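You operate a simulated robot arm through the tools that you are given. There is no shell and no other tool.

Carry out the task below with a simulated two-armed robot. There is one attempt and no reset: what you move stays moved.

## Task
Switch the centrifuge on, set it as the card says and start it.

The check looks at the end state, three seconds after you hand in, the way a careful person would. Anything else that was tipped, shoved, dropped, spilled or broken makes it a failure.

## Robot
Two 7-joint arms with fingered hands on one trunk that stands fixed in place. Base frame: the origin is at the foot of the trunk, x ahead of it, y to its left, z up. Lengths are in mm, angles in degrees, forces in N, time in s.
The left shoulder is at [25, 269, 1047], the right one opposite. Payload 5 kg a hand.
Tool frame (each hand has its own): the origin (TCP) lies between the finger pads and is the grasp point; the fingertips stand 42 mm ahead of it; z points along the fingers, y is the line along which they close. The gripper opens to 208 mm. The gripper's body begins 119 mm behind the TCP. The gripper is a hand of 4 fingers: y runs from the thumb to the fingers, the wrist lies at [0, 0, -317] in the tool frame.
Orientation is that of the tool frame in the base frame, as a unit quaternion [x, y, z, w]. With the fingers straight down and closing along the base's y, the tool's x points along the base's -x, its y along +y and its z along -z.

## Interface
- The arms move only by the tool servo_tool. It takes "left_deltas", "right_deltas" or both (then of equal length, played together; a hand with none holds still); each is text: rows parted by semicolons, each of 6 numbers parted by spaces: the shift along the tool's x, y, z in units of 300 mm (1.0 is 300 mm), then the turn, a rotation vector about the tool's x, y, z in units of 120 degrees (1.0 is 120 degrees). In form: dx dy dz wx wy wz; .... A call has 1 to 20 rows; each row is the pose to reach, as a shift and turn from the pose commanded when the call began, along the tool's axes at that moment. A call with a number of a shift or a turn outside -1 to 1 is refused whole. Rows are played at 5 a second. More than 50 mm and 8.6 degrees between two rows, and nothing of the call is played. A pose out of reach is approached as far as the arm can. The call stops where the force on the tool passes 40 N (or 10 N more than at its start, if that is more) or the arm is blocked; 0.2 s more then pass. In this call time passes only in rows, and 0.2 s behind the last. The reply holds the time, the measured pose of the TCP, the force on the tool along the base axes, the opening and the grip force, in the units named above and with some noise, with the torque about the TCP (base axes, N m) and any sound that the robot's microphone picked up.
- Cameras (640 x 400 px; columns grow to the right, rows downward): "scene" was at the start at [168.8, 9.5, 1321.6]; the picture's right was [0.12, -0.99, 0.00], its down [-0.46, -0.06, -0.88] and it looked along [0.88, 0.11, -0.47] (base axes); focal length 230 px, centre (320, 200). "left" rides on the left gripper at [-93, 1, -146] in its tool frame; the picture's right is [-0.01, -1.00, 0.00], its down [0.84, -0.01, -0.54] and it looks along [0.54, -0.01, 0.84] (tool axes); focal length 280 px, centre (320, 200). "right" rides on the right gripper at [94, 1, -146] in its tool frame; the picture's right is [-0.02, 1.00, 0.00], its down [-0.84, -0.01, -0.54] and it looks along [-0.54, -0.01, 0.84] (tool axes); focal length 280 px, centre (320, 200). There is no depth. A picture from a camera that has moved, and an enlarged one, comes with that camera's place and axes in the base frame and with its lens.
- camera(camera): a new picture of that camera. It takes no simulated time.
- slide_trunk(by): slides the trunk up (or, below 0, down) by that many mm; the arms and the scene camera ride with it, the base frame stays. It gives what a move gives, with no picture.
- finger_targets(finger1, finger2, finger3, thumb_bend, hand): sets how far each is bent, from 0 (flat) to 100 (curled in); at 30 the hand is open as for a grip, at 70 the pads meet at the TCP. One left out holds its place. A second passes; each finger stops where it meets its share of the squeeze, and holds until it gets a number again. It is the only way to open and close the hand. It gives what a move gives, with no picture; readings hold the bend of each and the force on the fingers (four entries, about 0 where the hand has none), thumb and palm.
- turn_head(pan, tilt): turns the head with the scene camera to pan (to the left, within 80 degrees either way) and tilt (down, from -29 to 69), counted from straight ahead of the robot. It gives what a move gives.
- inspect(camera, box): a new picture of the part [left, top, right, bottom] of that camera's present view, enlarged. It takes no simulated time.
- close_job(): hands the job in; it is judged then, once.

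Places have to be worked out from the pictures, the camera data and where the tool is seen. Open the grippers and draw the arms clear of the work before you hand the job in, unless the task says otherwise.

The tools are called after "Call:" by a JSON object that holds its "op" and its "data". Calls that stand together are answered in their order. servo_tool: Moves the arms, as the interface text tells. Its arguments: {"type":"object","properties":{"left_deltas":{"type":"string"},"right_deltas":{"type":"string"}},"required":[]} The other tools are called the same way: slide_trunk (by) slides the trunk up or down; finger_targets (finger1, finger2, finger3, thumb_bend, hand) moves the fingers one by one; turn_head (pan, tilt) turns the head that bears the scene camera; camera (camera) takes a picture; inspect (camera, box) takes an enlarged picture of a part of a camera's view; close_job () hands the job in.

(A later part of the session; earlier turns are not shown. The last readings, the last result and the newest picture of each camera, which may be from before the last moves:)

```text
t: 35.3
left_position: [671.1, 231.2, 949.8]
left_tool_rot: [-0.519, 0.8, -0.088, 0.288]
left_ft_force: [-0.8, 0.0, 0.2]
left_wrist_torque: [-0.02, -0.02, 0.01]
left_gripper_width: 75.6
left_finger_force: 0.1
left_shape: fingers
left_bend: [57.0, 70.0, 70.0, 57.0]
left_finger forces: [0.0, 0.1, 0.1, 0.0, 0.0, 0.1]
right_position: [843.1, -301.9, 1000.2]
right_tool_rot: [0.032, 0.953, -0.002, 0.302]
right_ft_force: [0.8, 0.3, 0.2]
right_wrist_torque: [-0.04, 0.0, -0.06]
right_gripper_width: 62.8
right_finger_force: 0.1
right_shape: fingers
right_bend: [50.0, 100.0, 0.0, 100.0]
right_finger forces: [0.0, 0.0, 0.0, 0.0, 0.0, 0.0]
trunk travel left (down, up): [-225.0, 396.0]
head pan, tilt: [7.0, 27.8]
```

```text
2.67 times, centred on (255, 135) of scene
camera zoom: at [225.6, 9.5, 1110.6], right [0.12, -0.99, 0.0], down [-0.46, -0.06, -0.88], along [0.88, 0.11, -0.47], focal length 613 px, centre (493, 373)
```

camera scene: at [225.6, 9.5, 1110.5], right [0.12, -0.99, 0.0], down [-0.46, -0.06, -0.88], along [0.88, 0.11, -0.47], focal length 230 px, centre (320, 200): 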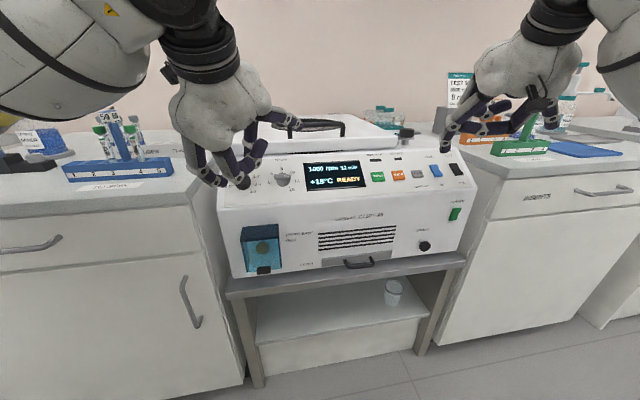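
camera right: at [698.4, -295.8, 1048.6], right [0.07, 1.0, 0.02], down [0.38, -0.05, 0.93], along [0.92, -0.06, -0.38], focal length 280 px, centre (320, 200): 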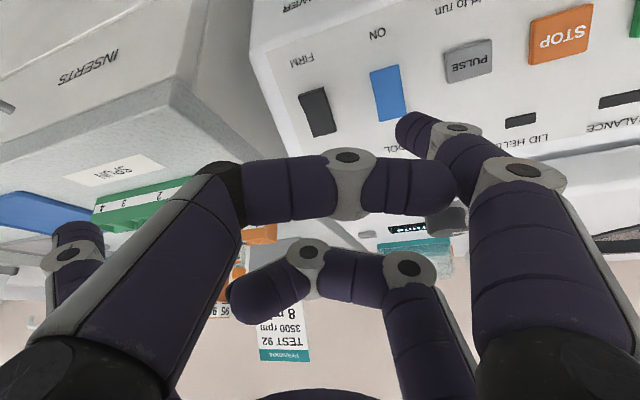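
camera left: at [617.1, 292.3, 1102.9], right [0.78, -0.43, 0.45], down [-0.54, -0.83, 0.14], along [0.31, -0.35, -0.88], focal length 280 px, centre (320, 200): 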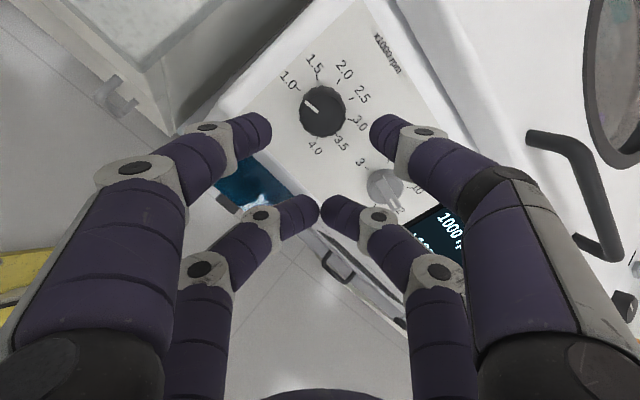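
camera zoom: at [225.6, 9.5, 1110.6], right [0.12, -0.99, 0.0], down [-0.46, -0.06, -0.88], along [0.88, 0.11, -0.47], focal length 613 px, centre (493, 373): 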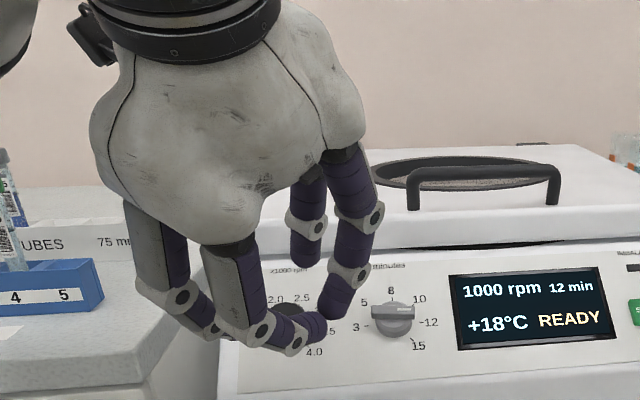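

Now compact. I'll zoom the left view to check alignment of the knob with the pair after rotating.

Call:
{"op": "inspect", "data": {"camera": "left", "box": [240, 50, 400, 150]}}

```text
4.00 times, centred on (320, 100) of left
camera zoom: at [617.1, 292.3, 1102.9], right [0.78, -0.43, 0.45], down [-0.54, -0.83, 0.14], along [0.31, -0.35, -0.88], focal length 1122 px, centre (320, 600)
```

zoom: 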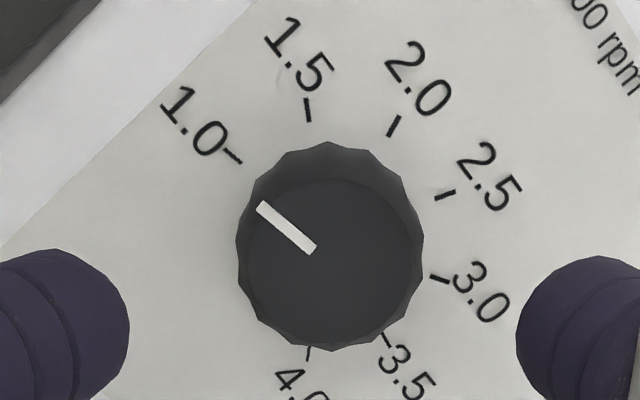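

The dial centre is within about 1–2 mm of the pair axis. I'll narrow the pinch to bend 61 to see the gap before descending.

Call:
{"op": "finger_targets", "data": {"hand": "left", "finger1": 61, "thumb_bend": 61}}

Call:
{"op": "inspect", "data": {"camera": "left", "box": [240, 50, 400, 150]}}

```text
t: 36.3
left_position: [672.4, 231.1, 950.0]
left_tool_rot: [-0.52, 0.799, -0.089, 0.288]
left_ft_force: [0.7, 0.3, -0.1]
left_wrist_torque: [-0.02, -0.02, 0.0]
left_gripper_width: 55.8
left_finger_force: 0.0
left_shape: fingers
left_bend: [61.0, 70.0, 70.0, 61.0]
left_finger forces: [0.0, 0.0, 0.1, 0.1, 0.0, 0.0]
right_position: [842.7, -302.8, 1000.4]
right_tool_rot: [0.032, 0.953, -0.002, 0.301]
right_ft_force: [0.2, 0.5, -0.5]
right_wrist_torque: [0.05, -0.02, 0.0]
right_gripper_width: 62.8
right_finger_force: 0.1
right_shape: fingers
right_bend: [50.0, 100.0, 0.0, 100.0]
right_finger forces: [0.0, 0.0, 0.1, 0.0, 0.0, 0.0]
trunk travel left (down, up): [-225.0, 396.0]
head pan, tilt: [7.0, 27.8]
```

```text
4.00 times, centred on (320, 100) of left
camera zoom: at [617.1, 292.3, 1102.9], right [0.78, -0.43, 0.45], down [-0.54, -0.83, 0.14], along [0.31, -0.35, -0.88], focal length 1122 px, centre (320, 600)
```

zoom: 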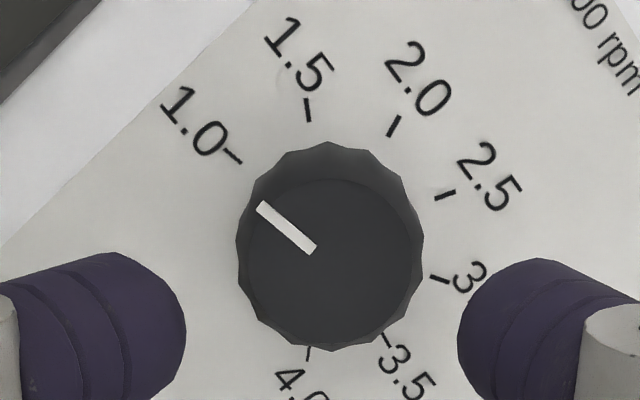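

The gap at the tips is ~50 mm versus a ~40 mm knob. I'll shift -1.8 mm in y and descend 48 mm around the knob.

Call:
{"op": "servo_tool", "data": {"left_deltas": "-0.003 -0.006 0.05 0 0 0; -0.003 -0.006 0.1 0 0 0; -0.003 -0.006 0.135 0 0 0; -0.003 -0.006 0.16 0 0 0"}}

Call:
{"op": "camera", "data": {"camera": "left"}}

Call:
{"op": "inspect", "data": {"camera": "scene", "box": [180, 120, 320, 220]}}

```text
t: 37.3
left_position: [697.8, 237.1, 910.5]
left_tool_rot: [-0.52, 0.799, -0.089, 0.287]
left_ft_force: [0.4, 0.8, 0.3]
left_wrist_torque: [-0.02, 0.02, 0.01]
left_gripper_width: 55.6
left_finger_force: 0.0
left_shape: fingers
left_bend: [61.0, 70.0, 70.0, 61.0]
left_finger forces: [0.0, 0.0, 0.0, 0.1, 0.1, 0.0]
right_position: [843.1, -302.2, 1000.6]
right_tool_rot: [0.032, 0.953, -0.002, 0.301]
right_ft_force: [0.2, 0.0, 0.0]
right_wrist_torque: [-0.05, 0.01, 0.0]
right_gripper_width: 62.7
right_finger_force: 0.0
right_shape: fingers
right_bend: [50.0, 100.0, 0.0, 100.0]
right_finger forces: [0.0, 0.1, 0.0, 0.1, 0.0, 0.0]
trunk travel left (down, up): [-225.0, 396.0]
head pan, tilt: [7.0, 27.8]
```

```text
taken
camera left: at [645.1, 299.4, 1064.4], right [0.78, -0.43, 0.45], down [-0.54, -0.83, 0.14], along [0.31, -0.35, -0.88], focal length 280 px, centre (320, 200)
```

left: 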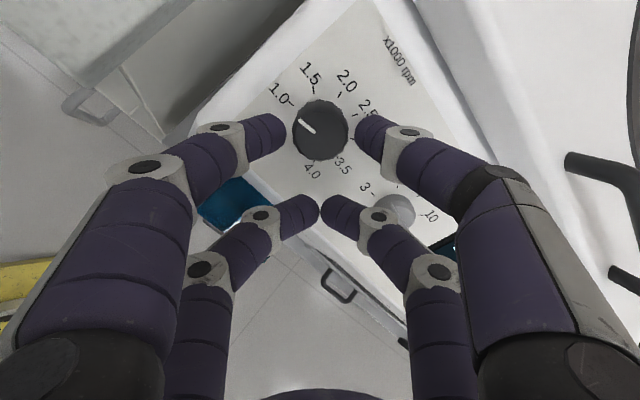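

```text
4.00 times, centred on (250, 170) of scene
camera zoom: at [225.7, 9.5, 1110.6], right [0.12, -0.99, 0.0], down [-0.46, -0.06, -0.88], along [0.88, 0.11, -0.47], focal length 920 px, centre (600, 320)
```

zoom: 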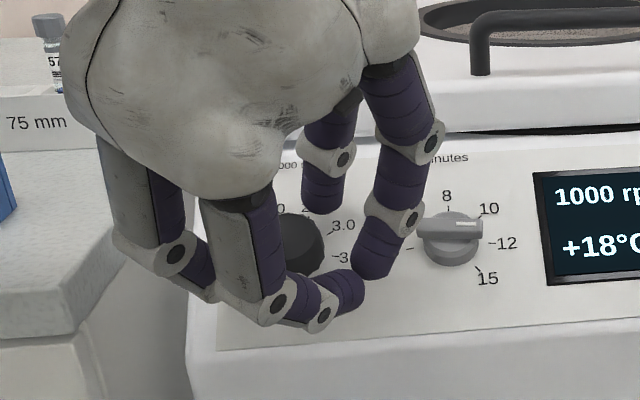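

The pair straddles the knob with no contact. I'll go 5 mm deeper and then close onto the knob.

Call:
{"op": "servo_tool", "data": {"left_deltas": "0 0 0.0085 0 0 0; 0 0 0.017 0 0 0"}}

Call:
{"op": "finger_targets", "data": {"hand": "left", "finger1": 68, "thumb_bend": 68}}

Call:
{"op": "camera", "data": {"camera": "left"}}

```text
t: 37.9
left_position: [700.8, 239.8, 907.3]
left_tool_rot: [-0.52, 0.8, -0.088, 0.287]
left_ft_force: [-0.4, -0.8, -0.3]
left_wrist_torque: [0.0, 0.0, 0.02]
left_gripper_width: 55.7
left_finger_force: 0.1
left_shape: fingers
left_bend: [61.0, 70.0, 70.0, 61.0]
left_finger forces: [0.1, 0.0, 0.1, 0.1, 0.0, 0.0]
right_position: [843.2, -302.7, 1000.4]
right_tool_rot: [0.031, 0.953, -0.001, 0.302]
right_ft_force: [0.1, 0.2, -0.1]
right_wrist_torque: [0.01, 0.0, -0.01]
right_gripper_width: 62.9
right_finger_force: 0.1
right_shape: fingers
right_bend: [50.0, 100.0, 0.0, 100.0]
right_finger forces: [0.0, 0.1, 0.0, 0.1, 0.0, 0.0]
trunk travel left (down, up): [-225.0, 396.0]
head pan, tilt: [7.0, 27.8]
```

```text
t: 38.9
left_position: [701.9, 238.1, 906.8]
left_tool_rot: [-0.52, 0.799, -0.088, 0.288]
left_ft_force: [5.1, -1.6, 0.0]
left_wrist_torque: [-0.04, -0.09, -0.15]
left_gripper_width: 44.8
left_finger_force: 8.2
left_shape: fingers
left_bend: [63.0, 70.0, 70.0, 65.0]
left_finger forces: [6.9, 0.0, 0.0, 0.0, 10.6, 0.0]
right_position: [843.0, -302.9, 998.8]
right_tool_rot: [0.032, 0.953, -0.002, 0.302]
right_ft_force: [0.0, -0.2, 0.3]
right_wrist_torque: [0.02, 0.04, 0.02]
right_gripper_width: 62.7
right_finger_force: 0.1
right_shape: fingers
right_bend: [50.0, 100.0, 0.0, 100.0]
right_finger forces: [0.0, 0.0, 0.0, 0.1, 0.1, 0.0]
trunk travel left (down, up): [-225.0, 396.0]
head pan, tilt: [7.0, 27.8]
```

```text
taken
camera left: at [648.3, 300.1, 1060.4], right [0.78, -0.43, 0.45], down [-0.54, -0.83, 0.14], along [0.31, -0.35, -0.88], focal length 280 px, centre (320, 200)
```

left: 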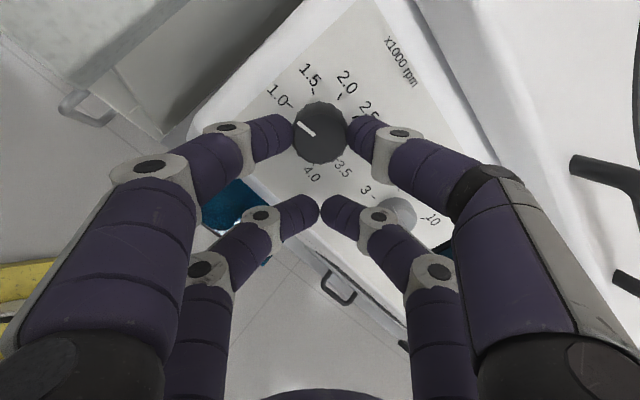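

The pinch has the knob (about 7 and 11 N). I'll turn it clockwise 48° about the knob axis and see whether the display follows.

Call:
{"op": "servo_tool", "data": {"left_deltas": "-0.0001 0.0121 0 0 0 0.0667; -0.002 0.0241 0 0 0 0.1333; -0.0055 0.0357 0 0 0 0.2; -0.0105 0.0467 0 0 0 0.2667; -0.0171 0.0569 0 0 0 0.3333; -0.025 0.0661 0 0 0 0.4"}}

Call:
{"op": "inspect", "data": {"camera": "scene", "box": [180, 120, 380, 220]}}

Call:
{"op": "camera", "data": {"camera": "left"}}

```text
t: 40.3
left_position: [688.5, 256.0, 899.9]
left_tool_rot: [-0.15, 0.942, 0.036, 0.299]
left_ft_force: [5.9, 2.4, 1.0]
left_wrist_torque: [0.06, -0.09, 0.05]
left_gripper_width: 44.7
left_finger_force: 8.8
left_shape: fingers
left_bend: [63.0, 70.0, 70.0, 65.0]
left_finger forces: [9.1, 0.0, 0.0, 0.0, 9.5, 0.1]
right_position: [843.4, -300.2, 1001.1]
right_tool_rot: [0.032, 0.953, -0.002, 0.302]
right_ft_force: [-1.0, -0.4, 0.6]
right_wrist_torque: [-0.03, 0.0, 0.02]
right_gripper_width: 63.1
right_finger_force: 0.1
right_shape: fingers
right_bend: [50.0, 100.0, 0.0, 100.0]
right_finger forces: [0.0, 0.0, 0.0, 0.0, 0.1, 0.0]
trunk travel left (down, up): [-225.0, 396.0]
head pan, tilt: [7.0, 27.8]
```

```text
3.20 times, centred on (280, 170) of scene
camera zoom: at [225.8, 9.5, 1110.6], right [0.12, -0.99, 0.0], down [-0.46, -0.06, -0.88], along [0.88, 0.11, -0.47], focal length 736 px, centre (448, 296)
```

zoom: 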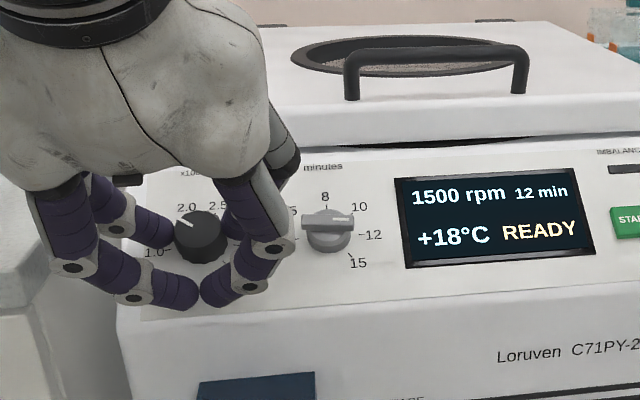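

```text
taken
camera left: at [680.6, 258.5, 1074.2], right [0.31, -0.95, 0.03], down [-0.95, -0.31, -0.04], along [0.05, -0.01, -1.0], focal length 280 px, centre (320, 200)
```

left: 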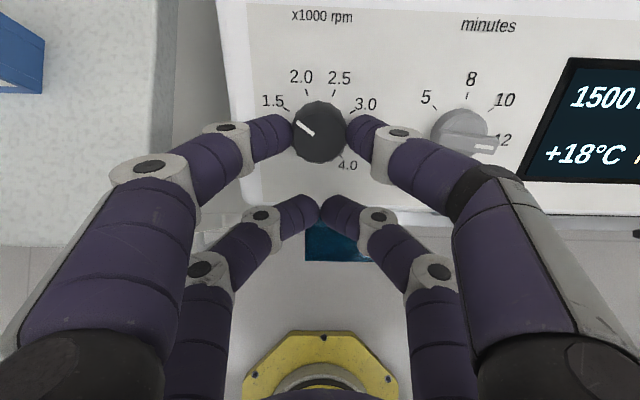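

The display now shows 1500 rpm, so the grip turns the knob. I'll continue another 64° clockwise.

Call:
{"op": "servo_tool", "data": {"left_deltas": "-0.0001 0.0121 0 0 0 0.0667; -0.002 0.0241 0 0 0 0.1333; -0.0055 0.0357 0 0 0 0.2; -0.0105 0.0467 0 0 0 0.2667; -0.0171 0.0569 0 0 0 0.3333; -0.025 0.0661 0 0 0 0.4; -0.0341 0.074 0 0 0 0.4667; -0.0442 0.0807 0 0 0 0.5333"}}

Call:
{"op": "inspect", "data": {"camera": "scene", "box": [180, 120, 380, 220]}}

Call:
{"op": "camera", "data": {"camera": "left"}}

```text
t: 42.1
left_position: [690.4, 282.8, 908.2]
left_tool_rot: [0.373, 0.877, 0.19, 0.235]
left_ft_force: [3.2, 0.1, 1.6]
left_wrist_torque: [0.09, -0.15, 0.11]
left_gripper_width: 44.9
left_finger_force: 9.4
left_shape: fingers
left_bend: [62.0, 70.0, 70.0, 65.0]
left_finger forces: [10.4, 0.0, 0.0, 0.1, 7.5, 0.0]
right_position: [842.2, -301.8, 999.5]
right_tool_rot: [0.032, 0.953, -0.002, 0.301]
right_ft_force: [0.8, 0.3, 0.4]
right_wrist_torque: [0.02, 0.0, 0.0]
right_gripper_width: 63.0
right_finger_force: 0.0
right_shape: fingers
right_bend: [50.0, 100.0, 0.0, 100.0]
right_finger forces: [0.0, 0.0, 0.0, 0.0, 0.0, 0.0]
trunk travel left (down, up): [-225.0, 396.0]
head pan, tilt: [7.0, 27.8]
```

```text
3.20 times, centred on (280, 170) of scene
camera zoom: at [225.7, 9.5, 1110.6], right [0.12, -0.99, 0.0], down [-0.46, -0.06, -0.88], along [0.88, 0.11, -0.47], focal length 736 px, centre (448, 296)
```

zoom: 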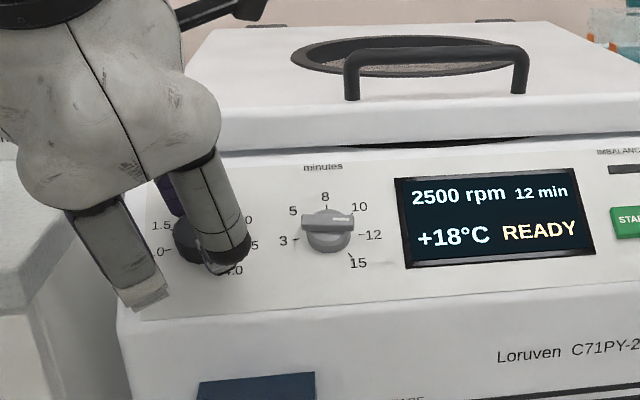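

```text
taken
camera left: at [669.5, 190.9, 1053.6], right [-0.56, -0.66, -0.5], down [-0.82, 0.53, 0.21], along [0.13, 0.53, -0.84], focal length 280 px, centre (320, 200)
```

left: 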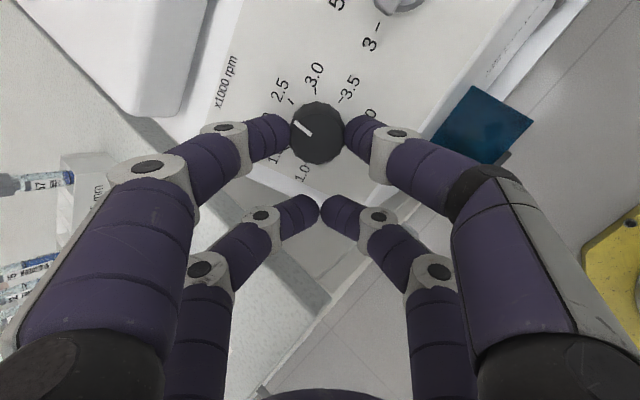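

2500 rpm now. I'll open the pinch slightly, swing the hand back around the knob for another stroke.

Call:
{"op": "finger_targets", "data": {"hand": "left", "finger1": 60, "thumb_bend": 60}}

Call:
{"op": "inspect", "data": {"camera": "left", "box": [240, 60, 400, 180]}}

Call:
{"op": "inspect", "data": {"camera": "scene", "box": [180, 120, 380, 220]}}

```text
t: 43.1
left_position: [691.8, 281.6, 906.4]
left_tool_rot: [0.373, 0.878, 0.189, 0.234]
left_ft_force: [0.1, -0.3, -0.4]
left_wrist_torque: [0.04, 0.02, 0.02]
left_gripper_width: 59.8
left_finger_force: 0.0
left_shape: fingers
left_bend: [60.0, 70.0, 70.0, 60.0]
left_finger forces: [0.0, 0.0, 0.0, 0.0, 0.1, 0.1]
right_position: [843.5, -302.0, 999.5]
right_tool_rot: [0.032, 0.953, -0.002, 0.301]
right_ft_force: [0.4, 0.1, 0.1]
right_wrist_torque: [0.0, -0.02, 0.02]
right_gripper_width: 62.5
right_finger_force: 0.1
right_shape: fingers
right_bend: [50.0, 100.0, 0.0, 100.0]
right_finger forces: [0.1, 0.0, 0.1, 0.0, 0.0, 0.1]
trunk travel left (down, up): [-225.0, 396.0]
head pan, tilt: [7.0, 27.8]
```

```text
3.33 times, centred on (320, 120) of left
camera zoom: at [669.6, 190.9, 1053.7], right [-0.56, -0.66, -0.5], down [-0.82, 0.53, 0.21], along [0.13, 0.53, -0.84], focal length 935 px, centre (320, 467)
```

zoom: 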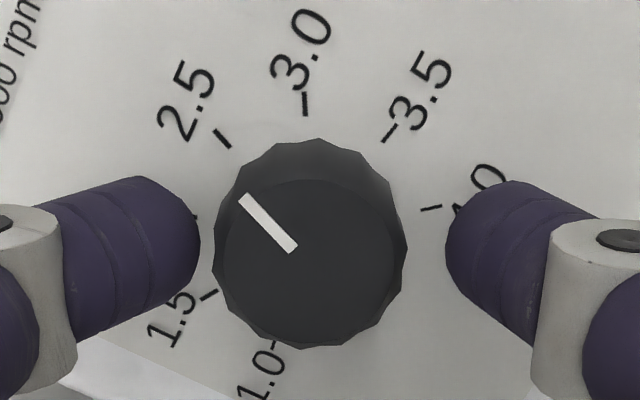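

```text
3.20 times, centred on (280, 170) of scene
camera zoom: at [225.6, 9.5, 1110.6], right [0.12, -0.99, 0.0], down [-0.46, -0.06, -0.88], along [0.88, 0.11, -0.47], focal length 736 px, centre (448, 296)
```

zoom: 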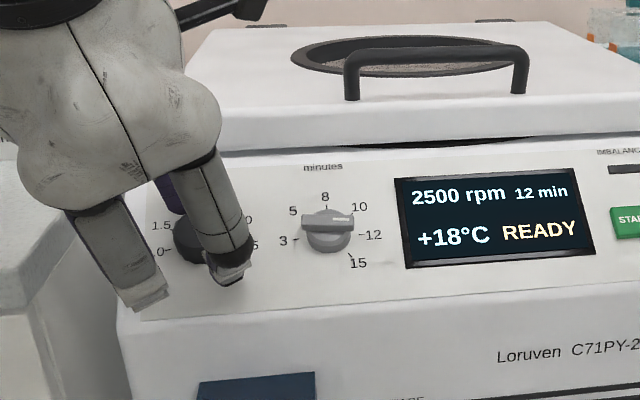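

The knob snapped to the 2.5 mark. I'll swing back -112° around the knob axis with the pinch open.

Call:
{"op": "servo_tool", "data": {"left_deltas": "-0.002 -0.012 0 0 0 -0.0667; -0.0057 -0.0236 0 0 0 -0.1333; -0.0109 -0.0345 0 0 0 -0.2; -0.0176 -0.0447 0 0 0 -0.2667; -0.0256 -0.0538 0 0 0 -0.3333; -0.0349 -0.0616 0 0 0 -0.4; -0.0451 -0.0682 0 0 0 -0.4667; -0.0562 -0.0732 0 0 0 -0.5333; -0.0678 -0.0767 0 0 0 -0.6; -0.0798 -0.0784 0 0 0 -0.6667; -0.092 -0.0786 0 0 0 -0.7333; -0.104 -0.077 0 0 0 -0.8; -0.1157 -0.0738 0 0 0 -0.8667; -0.1269 -0.0689 0 0 0 -0.9333"}}

Call:
{"op": "inspect", "data": {"camera": "left", "box": [240, 60, 400, 180]}}

Call:
{"op": "inspect", "data": {"camera": "scene", "box": [180, 120, 380, 220]}}

```text
t: 46.1
left_position: [702.6, 239.8, 908.5]
left_tool_rot: [-0.521, 0.799, -0.089, 0.288]
left_ft_force: [0.6, -0.5, 0.7]
left_wrist_torque: [-0.03, 0.03, 0.02]
left_gripper_width: 59.8
left_finger_force: 0.0
left_shape: fingers
left_bend: [60.0, 70.0, 70.0, 60.0]
left_finger forces: [0.0, 0.1, 0.0, 0.0, 0.0, 0.0]
right_position: [844.4, -303.1, 1000.6]
right_tool_rot: [0.032, 0.953, -0.002, 0.302]
right_ft_force: [0.2, -0.5, 0.8]
right_wrist_torque: [0.04, -0.02, 0.0]
right_gripper_width: 62.8
right_finger_force: 0.0
right_shape: fingers
right_bend: [50.0, 100.0, 0.0, 100.0]
right_finger forces: [0.0, 0.0, 0.0, 0.0, 0.0, 0.0]
trunk travel left (down, up): [-225.0, 396.0]
head pan, tilt: [7.0, 27.8]
```

```text
3.33 times, centred on (320, 120) of left
camera zoom: at [649.2, 300.8, 1061.4], right [0.78, -0.43, 0.45], down [-0.53, -0.83, 0.14], along [0.31, -0.35, -0.88], focal length 935 px, centre (320, 467)
```

zoom: 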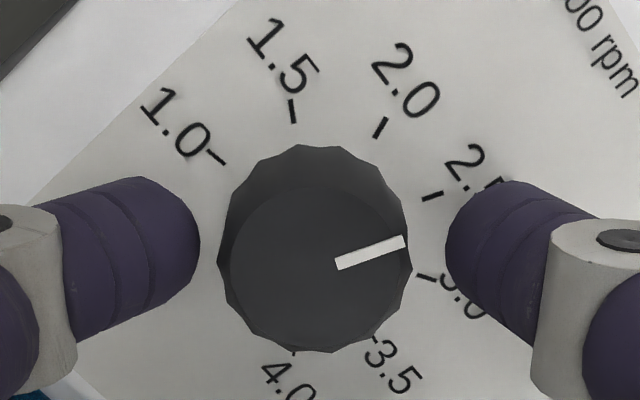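

```text
3.20 times, centred on (280, 170) of scene
camera zoom: at [225.6, 9.5, 1110.6], right [0.12, -0.99, 0.0], down [-0.46, -0.06, -0.88], along [0.88, 0.11, -0.47], focal length 736 px, centre (448, 296)
```

zoom: 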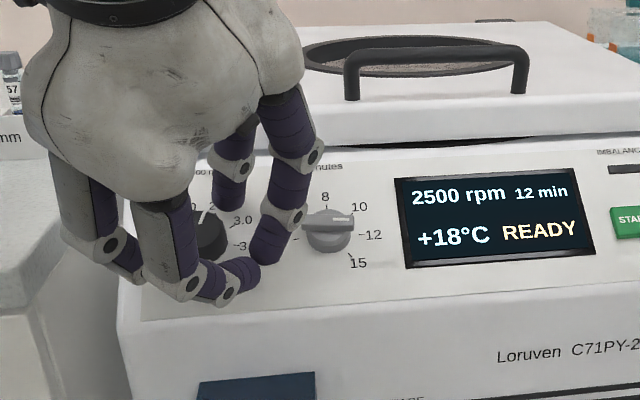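

Still at 2500 with the hand back. I'll recentre by 1.5 mm, close onto the knob again, then turn 80° clockwise (two detents) to 3.5.

Call:
{"op": "servo_tool", "data": {"left_deltas": "0 0.005 0 0 0 0"}}

Call:
{"op": "finger_targets", "data": {"hand": "left", "finger1": 68, "thumb_bend": 68}}

Call:
{"op": "servo_tool", "data": {"left_deltas": "-0.0004 0.0121 0 0 0 0.0667; -0.0024 0.024 0 0 0 0.1333; -0.0061 0.0355 0 0 0 0.2; -0.0114 0.0464 0 0 0 0.2667; -0.0181 0.0565 0 0 0 0.3333; -0.0262 0.0655 0 0 0 0.4; -0.0354 0.0733 0 0 0 0.4667; -0.0457 0.0798 0 0 0 0.5333; -0.0567 0.0847 0 0 0 0.6; -0.0684 0.0881 0 0 0 0.6667"}}

Call:
{"op": "inspect", "data": {"camera": "scene", "box": [180, 120, 380, 220]}}

Call:
{"op": "inspect", "data": {"camera": "left", "box": [240, 60, 400, 180]}}

```text
t: 46.5
left_position: [701.0, 241.0, 907.7]
left_tool_rot: [-0.52, 0.799, -0.089, 0.287]
left_ft_force: [-0.3, -0.1, 0.4]
left_wrist_torque: [-0.02, -0.02, -0.02]
left_gripper_width: 59.6
left_finger_force: 0.1
left_shape: fingers
left_bend: [60.0, 70.0, 70.0, 60.0]
left_finger forces: [0.0, 0.1, 0.0, 0.0, 0.0, 0.0]
right_position: [842.5, -301.7, 1000.7]
right_tool_rot: [0.032, 0.953, -0.002, 0.302]
right_ft_force: [0.1, -0.6, 0.9]
right_wrist_torque: [0.02, 0.0, -0.03]
right_gripper_width: 63.0
right_finger_force: 0.1
right_shape: fingers
right_bend: [50.0, 100.0, 0.0, 100.0]
right_finger forces: [0.0, 0.1, 0.0, 0.0, 0.0, 0.0]
trunk travel left (down, up): [-225.0, 396.0]
head pan, tilt: [7.0, 27.8]
```

```text
t: 47.5
left_position: [703.0, 241.5, 907.4]
left_tool_rot: [-0.52, 0.8, -0.088, 0.288]
left_ft_force: [3.8, -1.8, 0.3]
left_wrist_torque: [-0.02, -0.1, -0.18]
left_gripper_width: 44.6
left_finger_force: 9.1
left_shape: fingers
left_bend: [63.0, 70.0, 70.0, 65.0]
left_finger forces: [6.7, 0.1, 0.1, 0.0, 10.9, 0.0]
right_position: [843.6, -302.4, 999.1]
right_tool_rot: [0.032, 0.953, -0.002, 0.301]
right_ft_force: [0.1, -0.4, -0.1]
right_wrist_torque: [-0.01, -0.03, -0.02]
right_gripper_width: 62.7
right_finger_force: 0.0
right_shape: fingers
right_bend: [50.0, 100.0, 0.0, 100.0]
right_finger forces: [0.1, 0.1, 0.0, 0.0, 0.0, 0.1]
trunk travel left (down, up): [-225.0, 396.0]
head pan, tilt: [7.0, 27.8]
```

```text
t: 49.7
left_position: [688.1, 268.9, 903.6]
left_tool_rot: [0.117, 0.946, 0.117, 0.278]
left_ft_force: [7.4, -2.2, 1.9]
left_wrist_torque: [0.02, -0.2, -0.06]
left_gripper_width: 44.4
left_finger_force: 8.8
left_shape: fingers
left_bend: [63.0, 70.0, 70.0, 65.0]
left_finger forces: [9.1, 0.0, 0.1, 0.0, 9.0, 0.0]
right_position: [844.1, -301.3, 999.0]
right_tool_rot: [0.031, 0.953, -0.001, 0.302]
right_ft_force: [0.8, -0.3, -0.2]
right_wrist_torque: [0.0, 0.02, 0.01]
right_gripper_width: 62.8
right_finger_force: 0.1
right_shape: fingers
right_bend: [50.0, 100.0, 0.0, 100.0]
right_finger forces: [0.1, 0.1, 0.0, 0.0, 0.0, 0.0]
trunk travel left (down, up): [-225.0, 396.0]
head pan, tilt: [7.0, 27.8]
```

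```text
3.20 times, centred on (280, 170) of scene
camera zoom: at [225.8, 9.3, 1110.6], right [0.12, -0.99, 0.0], down [-0.46, -0.06, -0.88], along [0.88, 0.11, -0.47], focal length 736 px, centre (448, 296)
```

zoom: 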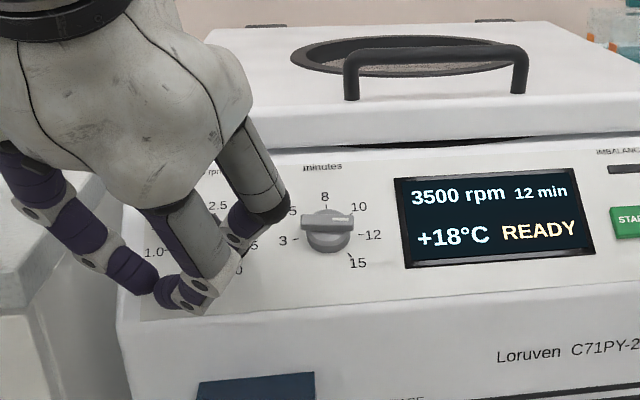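

```text
3.33 times, centred on (320, 120) of left
camera zoom: at [684.2, 222.4, 1070.0], right [-0.14, -0.95, -0.28], down [-0.99, 0.15, 0.02], along [0.02, 0.28, -0.96], focal length 935 px, centre (320, 467)
```

zoom: 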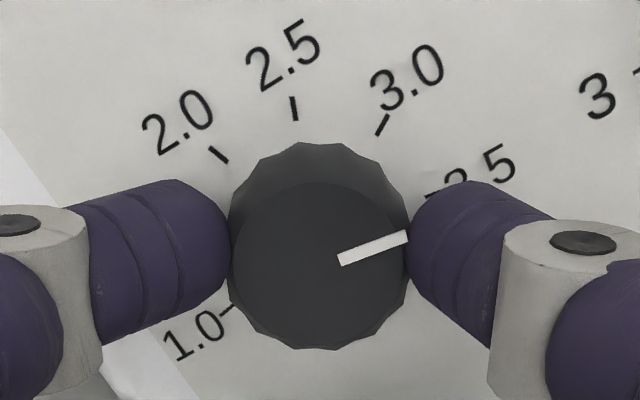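

The display shows 3500 rpm. I'll open the pinch and lift straight off along the tool axis, then check.

Call:
{"op": "finger_targets", "data": {"hand": "left", "finger1": 59, "thumb_bend": 59}}

Call:
{"op": "servo_tool", "data": {"left_deltas": "0 0 -0.03 0 0 0; 0 0 -0.08 0 0 0; 0 0 -0.15 0 0 0; 0 0 -0.22 0 0 0"}}

Call:
{"op": "camera", "data": {"camera": "left"}}

Call:
{"op": "inspect", "data": {"camera": "scene", "box": [180, 120, 380, 220]}}

```text
t: 50.7
left_position: [687.6, 271.0, 903.5]
left_tool_rot: [0.115, 0.947, 0.117, 0.277]
left_ft_force: [-0.2, -0.2, 0.9]
left_wrist_torque: [-0.01, -0.01, -0.02]
left_gripper_width: 65.0
left_finger_force: 0.1
left_shape: fingers
left_bend: [59.0, 70.0, 70.0, 59.0]
left_finger forces: [0.0, 0.1, 0.1, 0.1, 0.1, 0.0]
right_position: [844.6, -302.2, 999.5]
right_tool_rot: [0.031, 0.953, -0.001, 0.302]
right_ft_force: [-0.7, 0.2, -0.5]
right_wrist_torque: [-0.01, 0.01, -0.01]
right_gripper_width: 62.7
right_finger_force: 0.0
right_shape: fingers
right_bend: [50.0, 100.0, 0.0, 100.0]
right_finger forces: [0.1, 0.1, 0.0, 0.1, 0.1, 0.1]
trunk travel left (down, up): [-225.0, 396.0]
head pan, tilt: [7.0, 27.8]
```

```text
t: 51.7
left_position: [651.1, 259.7, 957.5]
left_tool_rot: [0.115, 0.946, 0.117, 0.278]
left_ft_force: [-0.2, 0.1, 0.4]
left_wrist_torque: [-0.01, 0.01, -0.01]
left_gripper_width: 65.0
left_finger_force: 0.1
left_shape: fingers
left_bend: [59.0, 70.0, 70.0, 59.0]
left_finger forces: [0.1, 0.1, 0.0, 0.0, 0.0, 0.0]
right_position: [842.9, -303.2, 999.5]
right_tool_rot: [0.032, 0.953, -0.002, 0.301]
right_ft_force: [0.2, -0.4, 1.5]
right_wrist_torque: [0.02, 0.02, -0.02]
right_gripper_width: 62.7
right_finger_force: 0.0
right_shape: fingers
right_bend: [50.0, 100.0, 0.0, 100.0]
right_finger forces: [0.1, 0.0, 0.0, 0.0, 0.1, 0.1]
trunk travel left (down, up): [-225.0, 396.0]
head pan, tilt: [7.0, 27.8]
```

```text
taken
camera left: at [647.4, 212.4, 1124.4], right [-0.14, -0.95, -0.28], down [-0.99, 0.14, 0.02], along [0.02, 0.28, -0.96], focal length 280 px, centre (320, 200)
```

left: 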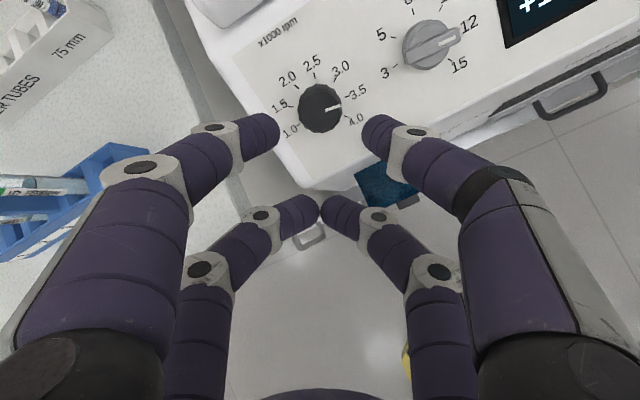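

```text
3.20 times, centred on (280, 170) of scene
camera zoom: at [225.4, 9.5, 1110.8], right [0.12, -0.99, 0.0], down [-0.46, -0.06, -0.88], along [0.88, 0.11, -0.47], focal length 736 px, centre (448, 296)
```

zoom: 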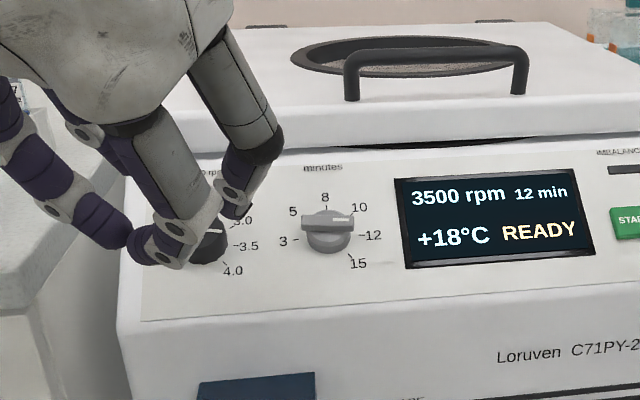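

Speed is set at 3500 rpm with the pointer on 3.5. Now I'll study the minutes knob's shape closely from both cameras.

Call:
{"op": "inspect", "data": {"camera": "scene", "box": [262, 160, 312, 200]}}

Call:
{"op": "inspect", "data": {"camera": "left", "box": [370, 0, 490, 90]}}

```text
10.00 times, centred on (287, 180) of scene
camera zoom: at [225.4, 9.5, 1110.8], right [0.12, -0.99, 0.0], down [-0.46, -0.06, -0.88], along [0.88, 0.11, -0.47], focal length 2300 px, centre (650, 400)
```

zoom: 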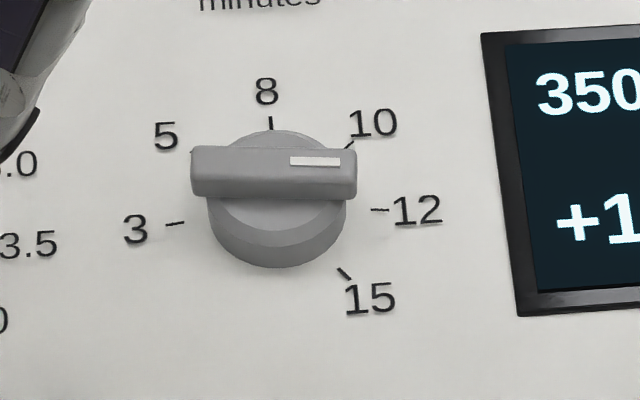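

```text
4.44 times, centred on (430, 45) of left
camera zoom: at [647.4, 212.4, 1124.4], right [-0.14, -0.95, -0.28], down [-0.99, 0.14, 0.02], along [0.02, 0.28, -0.96], focal length 1246 px, centre (-169, 889)
```

zoom: 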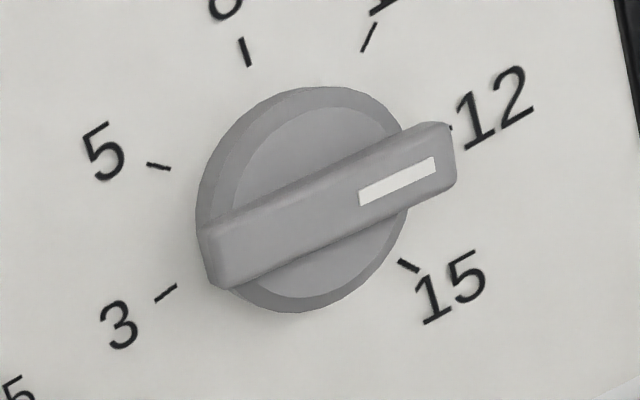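

The minutes knob is a ~36 mm disc with a ~10 mm wide bar on top. I'll bring the pinch above it, rotated so the tool x axis lies along the bar (θ≈96°), for a cross-grip on the bar.

Call:
{"op": "servo_tool", "data": {"left_deltas": "-0.0269 -0.0261 0.0014 0 0 0.0689; -0.0538 -0.0523 0.0028 0 0 0.1377; -0.0806 -0.0784 0.0041 0 0 0.2066; -0.1075 -0.1045 0.0055 0 0 0.2754; -0.1344 -0.1306 0.0069 0 0 0.3443; -0.1613 -0.1568 0.0083 0 0 0.4131; -0.1881 -0.1829 0.0096 0 0 0.482; -0.215 -0.209 0.011 0 0 0.5508"}}

Call:
{"op": "camera", "data": {"camera": "left"}}

Call:
{"op": "camera", "data": {"camera": "scene"}}

```text
t: 53.5
left_position: [695.7, 182.0, 968.7]
left_tool_rot: [0.614, 0.729, 0.25, 0.168]
left_ft_force: [-0.6, 0.0, 0.0]
left_wrist_torque: [0.03, 0.03, 0.0]
left_gripper_width: 65.0
left_finger_force: 0.0
left_shape: fingers
left_bend: [59.0, 70.0, 70.0, 59.0]
left_finger forces: [0.0, 0.0, 0.1, 0.1, 0.0, 0.1]
right_position: [843.5, -302.9, 998.9]
right_tool_rot: [0.033, 0.953, -0.002, 0.301]
right_ft_force: [0.1, 0.0, 0.5]
right_wrist_torque: [-0.01, 0.01, 0.01]
right_gripper_width: 62.4
right_finger_force: 0.1
right_shape: fingers
right_bend: [50.0, 100.0, 0.0, 100.0]
right_finger forces: [0.1, 0.0, 0.0, 0.0, 0.0, 0.0]
trunk travel left (down, up): [-225.0, 396.0]
head pan, tilt: [7.0, 27.8]
```

```text
taken
camera left: at [634.6, 68.8, 1083.4], right [-0.81, -0.14, -0.57], down [-0.47, 0.74, 0.48], along [0.36, 0.66, -0.66], focal length 280 px, centre (320, 200)
```

left: 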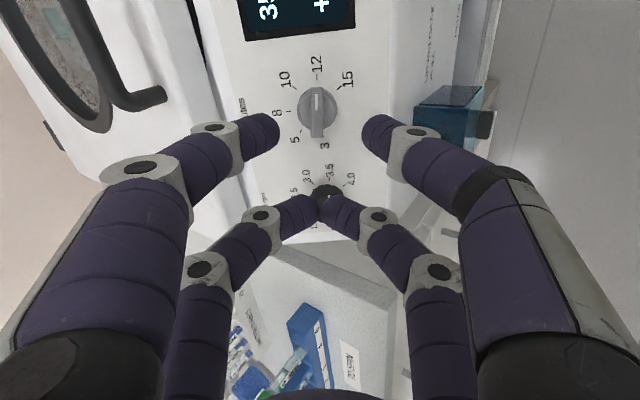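

```text
taken
camera scene: at [225.6, 9.5, 1110.6], right [0.12, -0.99, 0.0], down [-0.46, -0.06, -0.88], along [0.88, 0.11, -0.47], focal length 230 px, centre (320, 200)
```

scene: 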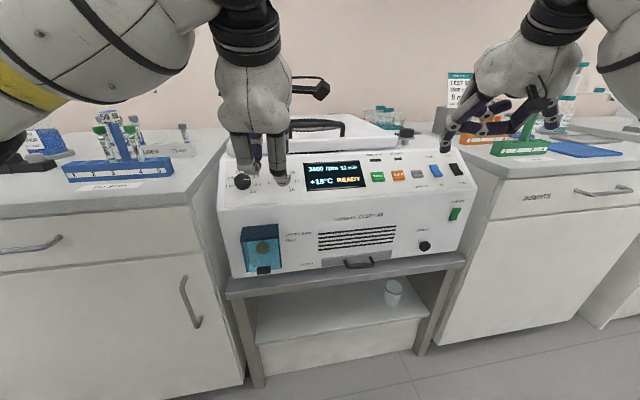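

The wrist reaches this angle and the bar is now aligned with the view's vertical, between the pinch fingers. I'll narrow the pinch to ~67 and zoom to check.

Call:
{"op": "finger_targets", "data": {"hand": "left", "finger1": 66, "thumb_bend": 66}}

Call:
{"op": "inspect", "data": {"camera": "left", "box": [240, 50, 400, 170]}}

```text
t: 54.5
left_position: [696.6, 183.5, 967.9]
left_tool_rot: [0.613, 0.73, 0.25, 0.169]
left_ft_force: [-0.2, -0.3, -0.7]
left_wrist_torque: [0.0, -0.01, 0.0]
left_gripper_width: 30.5
left_finger_force: 0.0
left_shape: fingers
left_bend: [66.0, 70.0, 70.0, 66.0]
left_finger forces: [0.0, 0.0, 0.0, 0.1, 0.1, 0.1]
right_position: [842.6, -302.1, 999.8]
right_tool_rot: [0.032, 0.953, -0.001, 0.302]
right_ft_force: [-1.0, -1.1, -0.5]
right_wrist_torque: [0.01, 0.02, 0.0]
right_gripper_width: 62.9
right_finger_force: 0.0
right_shape: fingers
right_bend: [50.0, 100.0, 0.0, 100.0]
right_finger forces: [0.1, 0.0, 0.0, 0.0, 0.0, 0.0]
trunk travel left (down, up): [-225.0, 396.0]
head pan, tilt: [7.0, 27.8]
```

```text
3.33 times, centred on (320, 110) of left
camera zoom: at [634.7, 69.3, 1083.7], right [-0.81, -0.14, -0.57], down [-0.47, 0.74, 0.48], along [0.36, 0.66, -0.66], focal length 935 px, centre (320, 500)
```

zoom: 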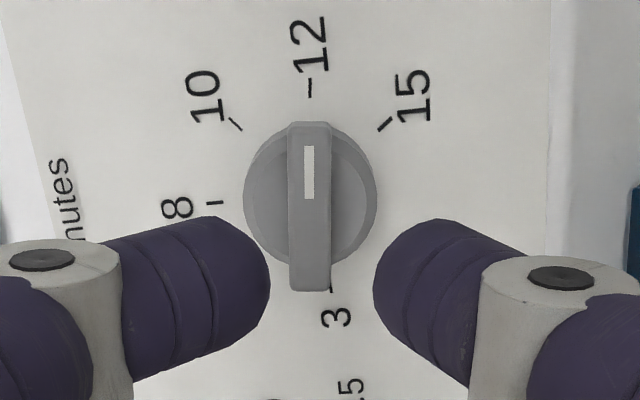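

Bar is aligned; it sits ~3 mm to +y of the pinch centre. I'll shift accordingly and descend 52 mm so the tips just straddle the top of the bar.

Call:
{"op": "servo_tool", "data": {"left_deltas": "-0.0047 0.0097 0.04 0 0 0; -0.0047 0.0097 0.09 0 0 0; -0.0047 0.0097 0.14 0 0 0; -0.0047 0.0097 0.173 0 0 0"}}

Call:
{"op": "inspect", "data": {"camera": "left", "box": [240, 70, 400, 190]}}

Call:
{"op": "inspect", "data": {"camera": "scene", "box": [220, 120, 340, 220]}}

```text
t: 55.5
left_position: [726.9, 189.3, 927.2]
left_tool_rot: [0.613, 0.731, 0.249, 0.169]
left_ft_force: [-0.8, 0.0, 0.1]
left_wrist_torque: [0.01, -0.01, -0.02]
left_gripper_width: 30.5
left_finger_force: 0.0
left_shape: fingers
left_bend: [66.0, 70.0, 70.0, 66.0]
left_finger forces: [0.1, 0.1, 0.0, 0.0, 0.1, 0.0]
right_position: [844.4, -303.1, 999.8]
right_tool_rot: [0.033, 0.953, -0.002, 0.301]
right_ft_force: [0.2, 0.0, -0.2]
right_wrist_torque: [-0.04, -0.02, 0.0]
right_gripper_width: 62.8
right_finger_force: 0.0
right_shape: fingers
right_bend: [50.0, 100.0, 0.0, 100.0]
right_finger forces: [0.0, 0.1, 0.0, 0.1, 0.1, 0.1]
trunk travel left (down, up): [-225.0, 396.0]
head pan, tilt: [7.0, 27.8]
```

```text
3.33 times, centred on (320, 130) of left
camera zoom: at [666.6, 76.1, 1042.0], right [-0.81, -0.14, -0.57], down [-0.47, 0.74, 0.48], along [0.36, 0.66, -0.66], focal length 935 px, centre (320, 433)
```

zoom: 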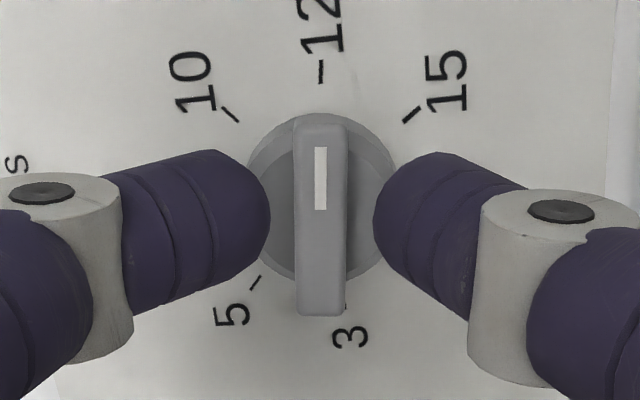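

```text
4.00 times, centred on (280, 170) of scene
camera zoom: at [225.7, 9.5, 1110.5], right [0.12, -0.99, 0.0], down [-0.46, -0.06, -0.88], along [0.88, 0.11, -0.47], focal length 920 px, centre (480, 320)
```

zoom: 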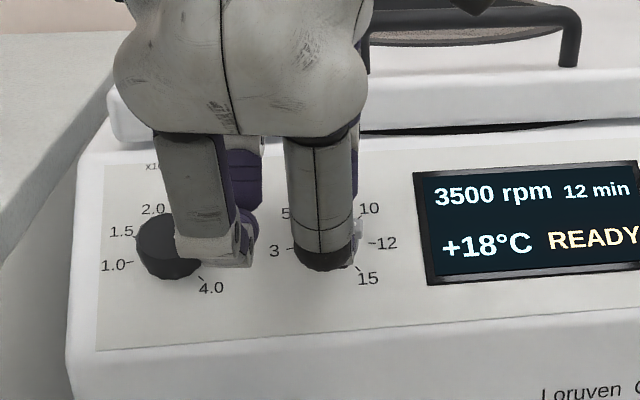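

The bar is centred between the tips. I'll descend further in small steps, watching for contact with the disc.

Call:
{"op": "servo_tool", "data": {"left_deltas": "0 0 0.01 0 0 0; 0 0 0.02 0 0 0"}}

Call:
{"op": "servo_tool", "data": {"left_deltas": "0 0 0.0067 0 0 0"}}

Call:
{"op": "inspect", "data": {"camera": "left", "box": [240, 70, 400, 190]}}

```text
t: 56.1
left_position: [731.2, 190.1, 923.1]
left_tool_rot: [0.614, 0.73, 0.25, 0.169]
left_ft_force: [-0.3, 1.6, 0.8]
left_wrist_torque: [0.01, -0.01, 0.03]
left_gripper_width: 30.6
left_finger_force: 0.0
left_shape: fingers
left_bend: [66.0, 70.0, 70.0, 66.0]
left_finger forces: [0.0, 0.0, 0.1, 0.0, 0.1, 0.0]
right_position: [843.4, -302.1, 1000.4]
right_tool_rot: [0.031, 0.953, -0.001, 0.302]
right_ft_force: [-0.3, -0.3, 0.2]
right_wrist_torque: [-0.01, 0.0, -0.01]
right_gripper_width: 62.7
right_finger_force: 0.1
right_shape: fingers
right_bend: [50.0, 100.0, 0.0, 100.0]
right_finger forces: [0.0, 0.0, 0.0, 0.0, 0.0, 0.0]
trunk travel left (down, up): [-225.0, 396.0]
head pan, tilt: [7.0, 27.8]
```

```text
t: 56.5
left_position: [730.2, 191.1, 921.8]
left_tool_rot: [0.613, 0.73, 0.249, 0.169]
left_ft_force: [-1.7, -0.7, 0.9]
left_wrist_torque: [-0.02, 0.02, 0.0]
left_gripper_width: 30.4
left_finger_force: 0.4
left_shape: fingers
left_bend: [66.0, 70.0, 70.0, 66.0]
left_finger forces: [0.3, 0.0, 0.1, 0.0, 0.6, 0.0]
right_position: [843.7, -301.7, 999.9]
right_tool_rot: [0.032, 0.953, -0.002, 0.302]
right_ft_force: [-0.4, 0.2, 0.7]
right_wrist_torque: [-0.02, -0.01, 0.05]
right_gripper_width: 62.8
right_finger_force: 0.1
right_shape: fingers
right_bend: [50.0, 100.0, 0.0, 100.0]
right_finger forces: [0.0, 0.1, 0.1, 0.0, 0.0, 0.0]
trunk travel left (down, up): [-225.0, 396.0]
head pan, tilt: [7.0, 27.8]
```

```text
3.33 times, centred on (320, 130) of left
camera zoom: at [670.6, 77.5, 1036.4], right [-0.81, -0.14, -0.57], down [-0.47, 0.74, 0.48], along [0.36, 0.66, -0.66], focal length 935 px, centre (320, 433)
```

zoom: 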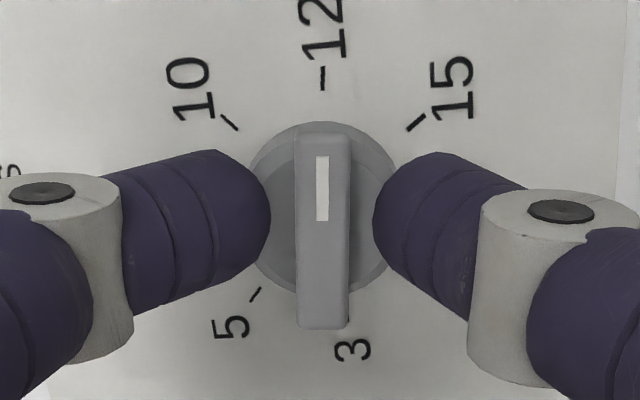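

The fingertips just begin to touch the disc (0.3–0.6 N). I'll close to 68, lower slightly to compensate, then close onto the bar.

Call:
{"op": "finger_targets", "data": {"hand": "left", "finger1": 68, "thumb_bend": 68}}

Call:
{"op": "servo_tool", "data": {"left_deltas": "0 0 0.01 0 0 0"}}

Call:
{"op": "inspect", "data": {"camera": "left", "box": [240, 70, 400, 190]}}

```text
t: 57.5
left_position: [731.3, 191.1, 921.0]
left_tool_rot: [0.613, 0.73, 0.249, 0.169]
left_ft_force: [-0.2, -0.4, 3.7]
left_wrist_torque: [-0.08, -0.11, -0.08]
left_gripper_width: 22.2
left_finger_force: 1.9
left_shape: fingers
left_bend: [67.0, 70.0, 70.0, 68.0]
left_finger forces: [3.0, 0.1, 0.0, 0.1, 0.7, 0.0]
right_position: [843.0, -302.1, 999.9]
right_tool_rot: [0.032, 0.953, -0.002, 0.301]
right_ft_force: [-0.4, -1.0, 0.2]
right_wrist_torque: [0.0, 0.03, 0.02]
right_gripper_width: 62.9
right_finger_force: 0.1
right_shape: fingers
right_bend: [50.0, 100.0, 0.0, 100.0]
right_finger forces: [0.0, 0.0, 0.1, 0.0, 0.0, 0.0]
trunk travel left (down, up): [-225.0, 396.0]
head pan, tilt: [7.0, 27.8]
```

```text
t: 57.9
left_position: [731.9, 191.5, 919.9]
left_tool_rot: [0.612, 0.731, 0.25, 0.171]
left_ft_force: [-7.5, -1.2, 14.2]
left_wrist_torque: [-0.34, -0.17, -0.21]
left_gripper_width: 22.3
left_finger_force: 8.4
left_shape: fingers
left_bend: [67.0, 70.0, 70.0, 68.0]
left_finger forces: [9.9, 0.0, 0.0, 0.1, 7.4, 0.0]
right_position: [843.6, -302.5, 1001.7]
right_tool_rot: [0.032, 0.953, -0.001, 0.303]
right_ft_force: [0.4, 0.7, -0.2]
right_wrist_torque: [-0.01, 0.01, 0.0]
right_gripper_width: 62.9
right_finger_force: 0.1
right_shape: fingers
right_bend: [50.0, 100.0, 0.0, 100.0]
right_finger forces: [0.0, 0.0, 0.0, 0.0, 0.1, 0.1]
trunk travel left (down, up): [-225.0, 396.0]
head pan, tilt: [7.0, 27.8]
```

```text
3.33 times, centred on (320, 130) of left
camera zoom: at [670.8, 77.7, 1035.9], right [-0.81, -0.14, -0.57], down [-0.47, 0.74, 0.48], along [0.36, 0.66, -0.66], focal length 935 px, centre (320, 433)
```

zoom: 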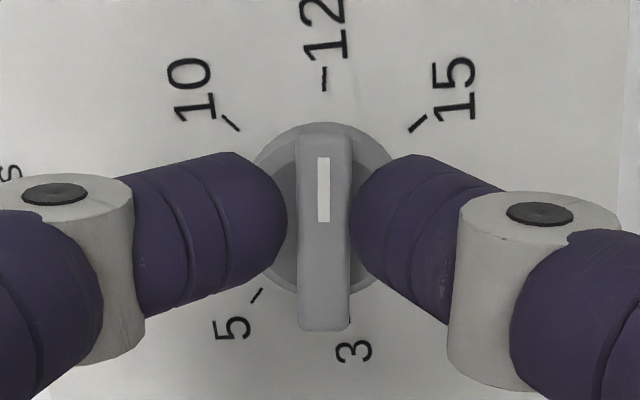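

The tips rest on the disc beside the bar. I'll relieve 1.5 mm of axial pressure and close firmly on the bar.

Call:
{"op": "servo_tool", "data": {"left_deltas": "0 0.002 -0.006 0 0 0"}}

Call:
{"op": "finger_targets", "data": {"hand": "left", "finger1": 74, "thumb_bend": 74}}

Call:
{"op": "inspect", "data": {"camera": "left", "box": [240, 70, 400, 190]}}

```text
t: 58.3
left_position: [732.7, 191.9, 920.4]
left_tool_rot: [0.613, 0.73, 0.251, 0.169]
left_ft_force: [-5.3, -3.6, 11.8]
left_wrist_torque: [-0.31, -0.11, -0.18]
left_gripper_width: 22.5
left_finger_force: 6.4
left_shape: fingers
left_bend: [67.0, 70.0, 70.0, 68.0]
left_finger forces: [9.0, 0.0, 0.0, 0.1, 5.2, 0.0]
right_position: [842.5, -302.7, 999.8]
right_tool_rot: [0.032, 0.953, -0.002, 0.301]
right_ft_force: [-0.3, -0.4, -0.2]
right_wrist_torque: [-0.02, 0.0, 0.01]
right_gripper_width: 62.6
right_finger_force: 0.1
right_shape: fingers
right_bend: [50.0, 100.0, 0.0, 100.0]
right_finger forces: [0.0, 0.0, 0.0, 0.1, 0.0, 0.1]
trunk travel left (down, up): [-225.0, 396.0]
head pan, tilt: [7.0, 27.8]
```

```text
t: 59.3
left_position: [731.8, 191.5, 921.0]
left_tool_rot: [0.614, 0.73, 0.249, 0.168]
left_ft_force: [-9.1, -2.1, 0.5]
left_wrist_torque: [-0.12, 0.34, -0.22]
left_gripper_width: 20.9
left_finger_force: 12.8
left_shape: fingers
left_bend: [66.0, 70.0, 70.0, 69.0]
left_finger forces: [9.3, 0.0, 0.0, 0.0, 16.3, 0.0]
right_position: [842.9, -302.1, 999.7]
right_tool_rot: [0.033, 0.953, -0.001, 0.301]
right_ft_force: [0.0, 0.3, -0.2]
right_wrist_torque: [0.01, 0.01, 0.0]
right_gripper_width: 62.7
right_finger_force: 0.1
right_shape: fingers
right_bend: [50.0, 100.0, 0.0, 100.0]
right_finger forces: [0.0, 0.1, 0.1, 0.0, 0.0, 0.0]
trunk travel left (down, up): [-225.0, 396.0]
head pan, tilt: [7.0, 27.8]
```

```text
3.33 times, centred on (320, 130) of left
camera zoom: at [671.3, 77.8, 1035.2], right [-0.81, -0.14, -0.57], down [-0.47, 0.74, 0.48], along [0.36, 0.66, -0.66], focal length 935 px, centre (320, 433)
```

zoom: 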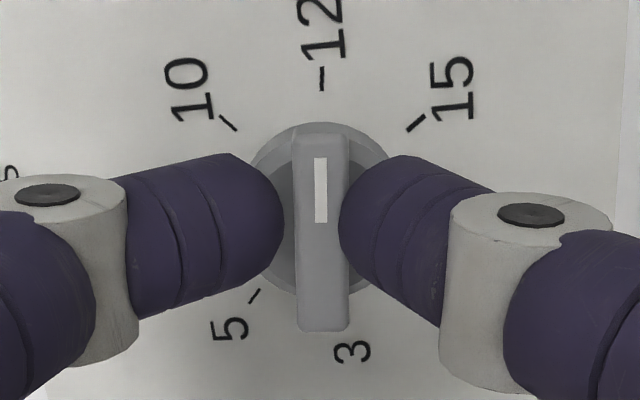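

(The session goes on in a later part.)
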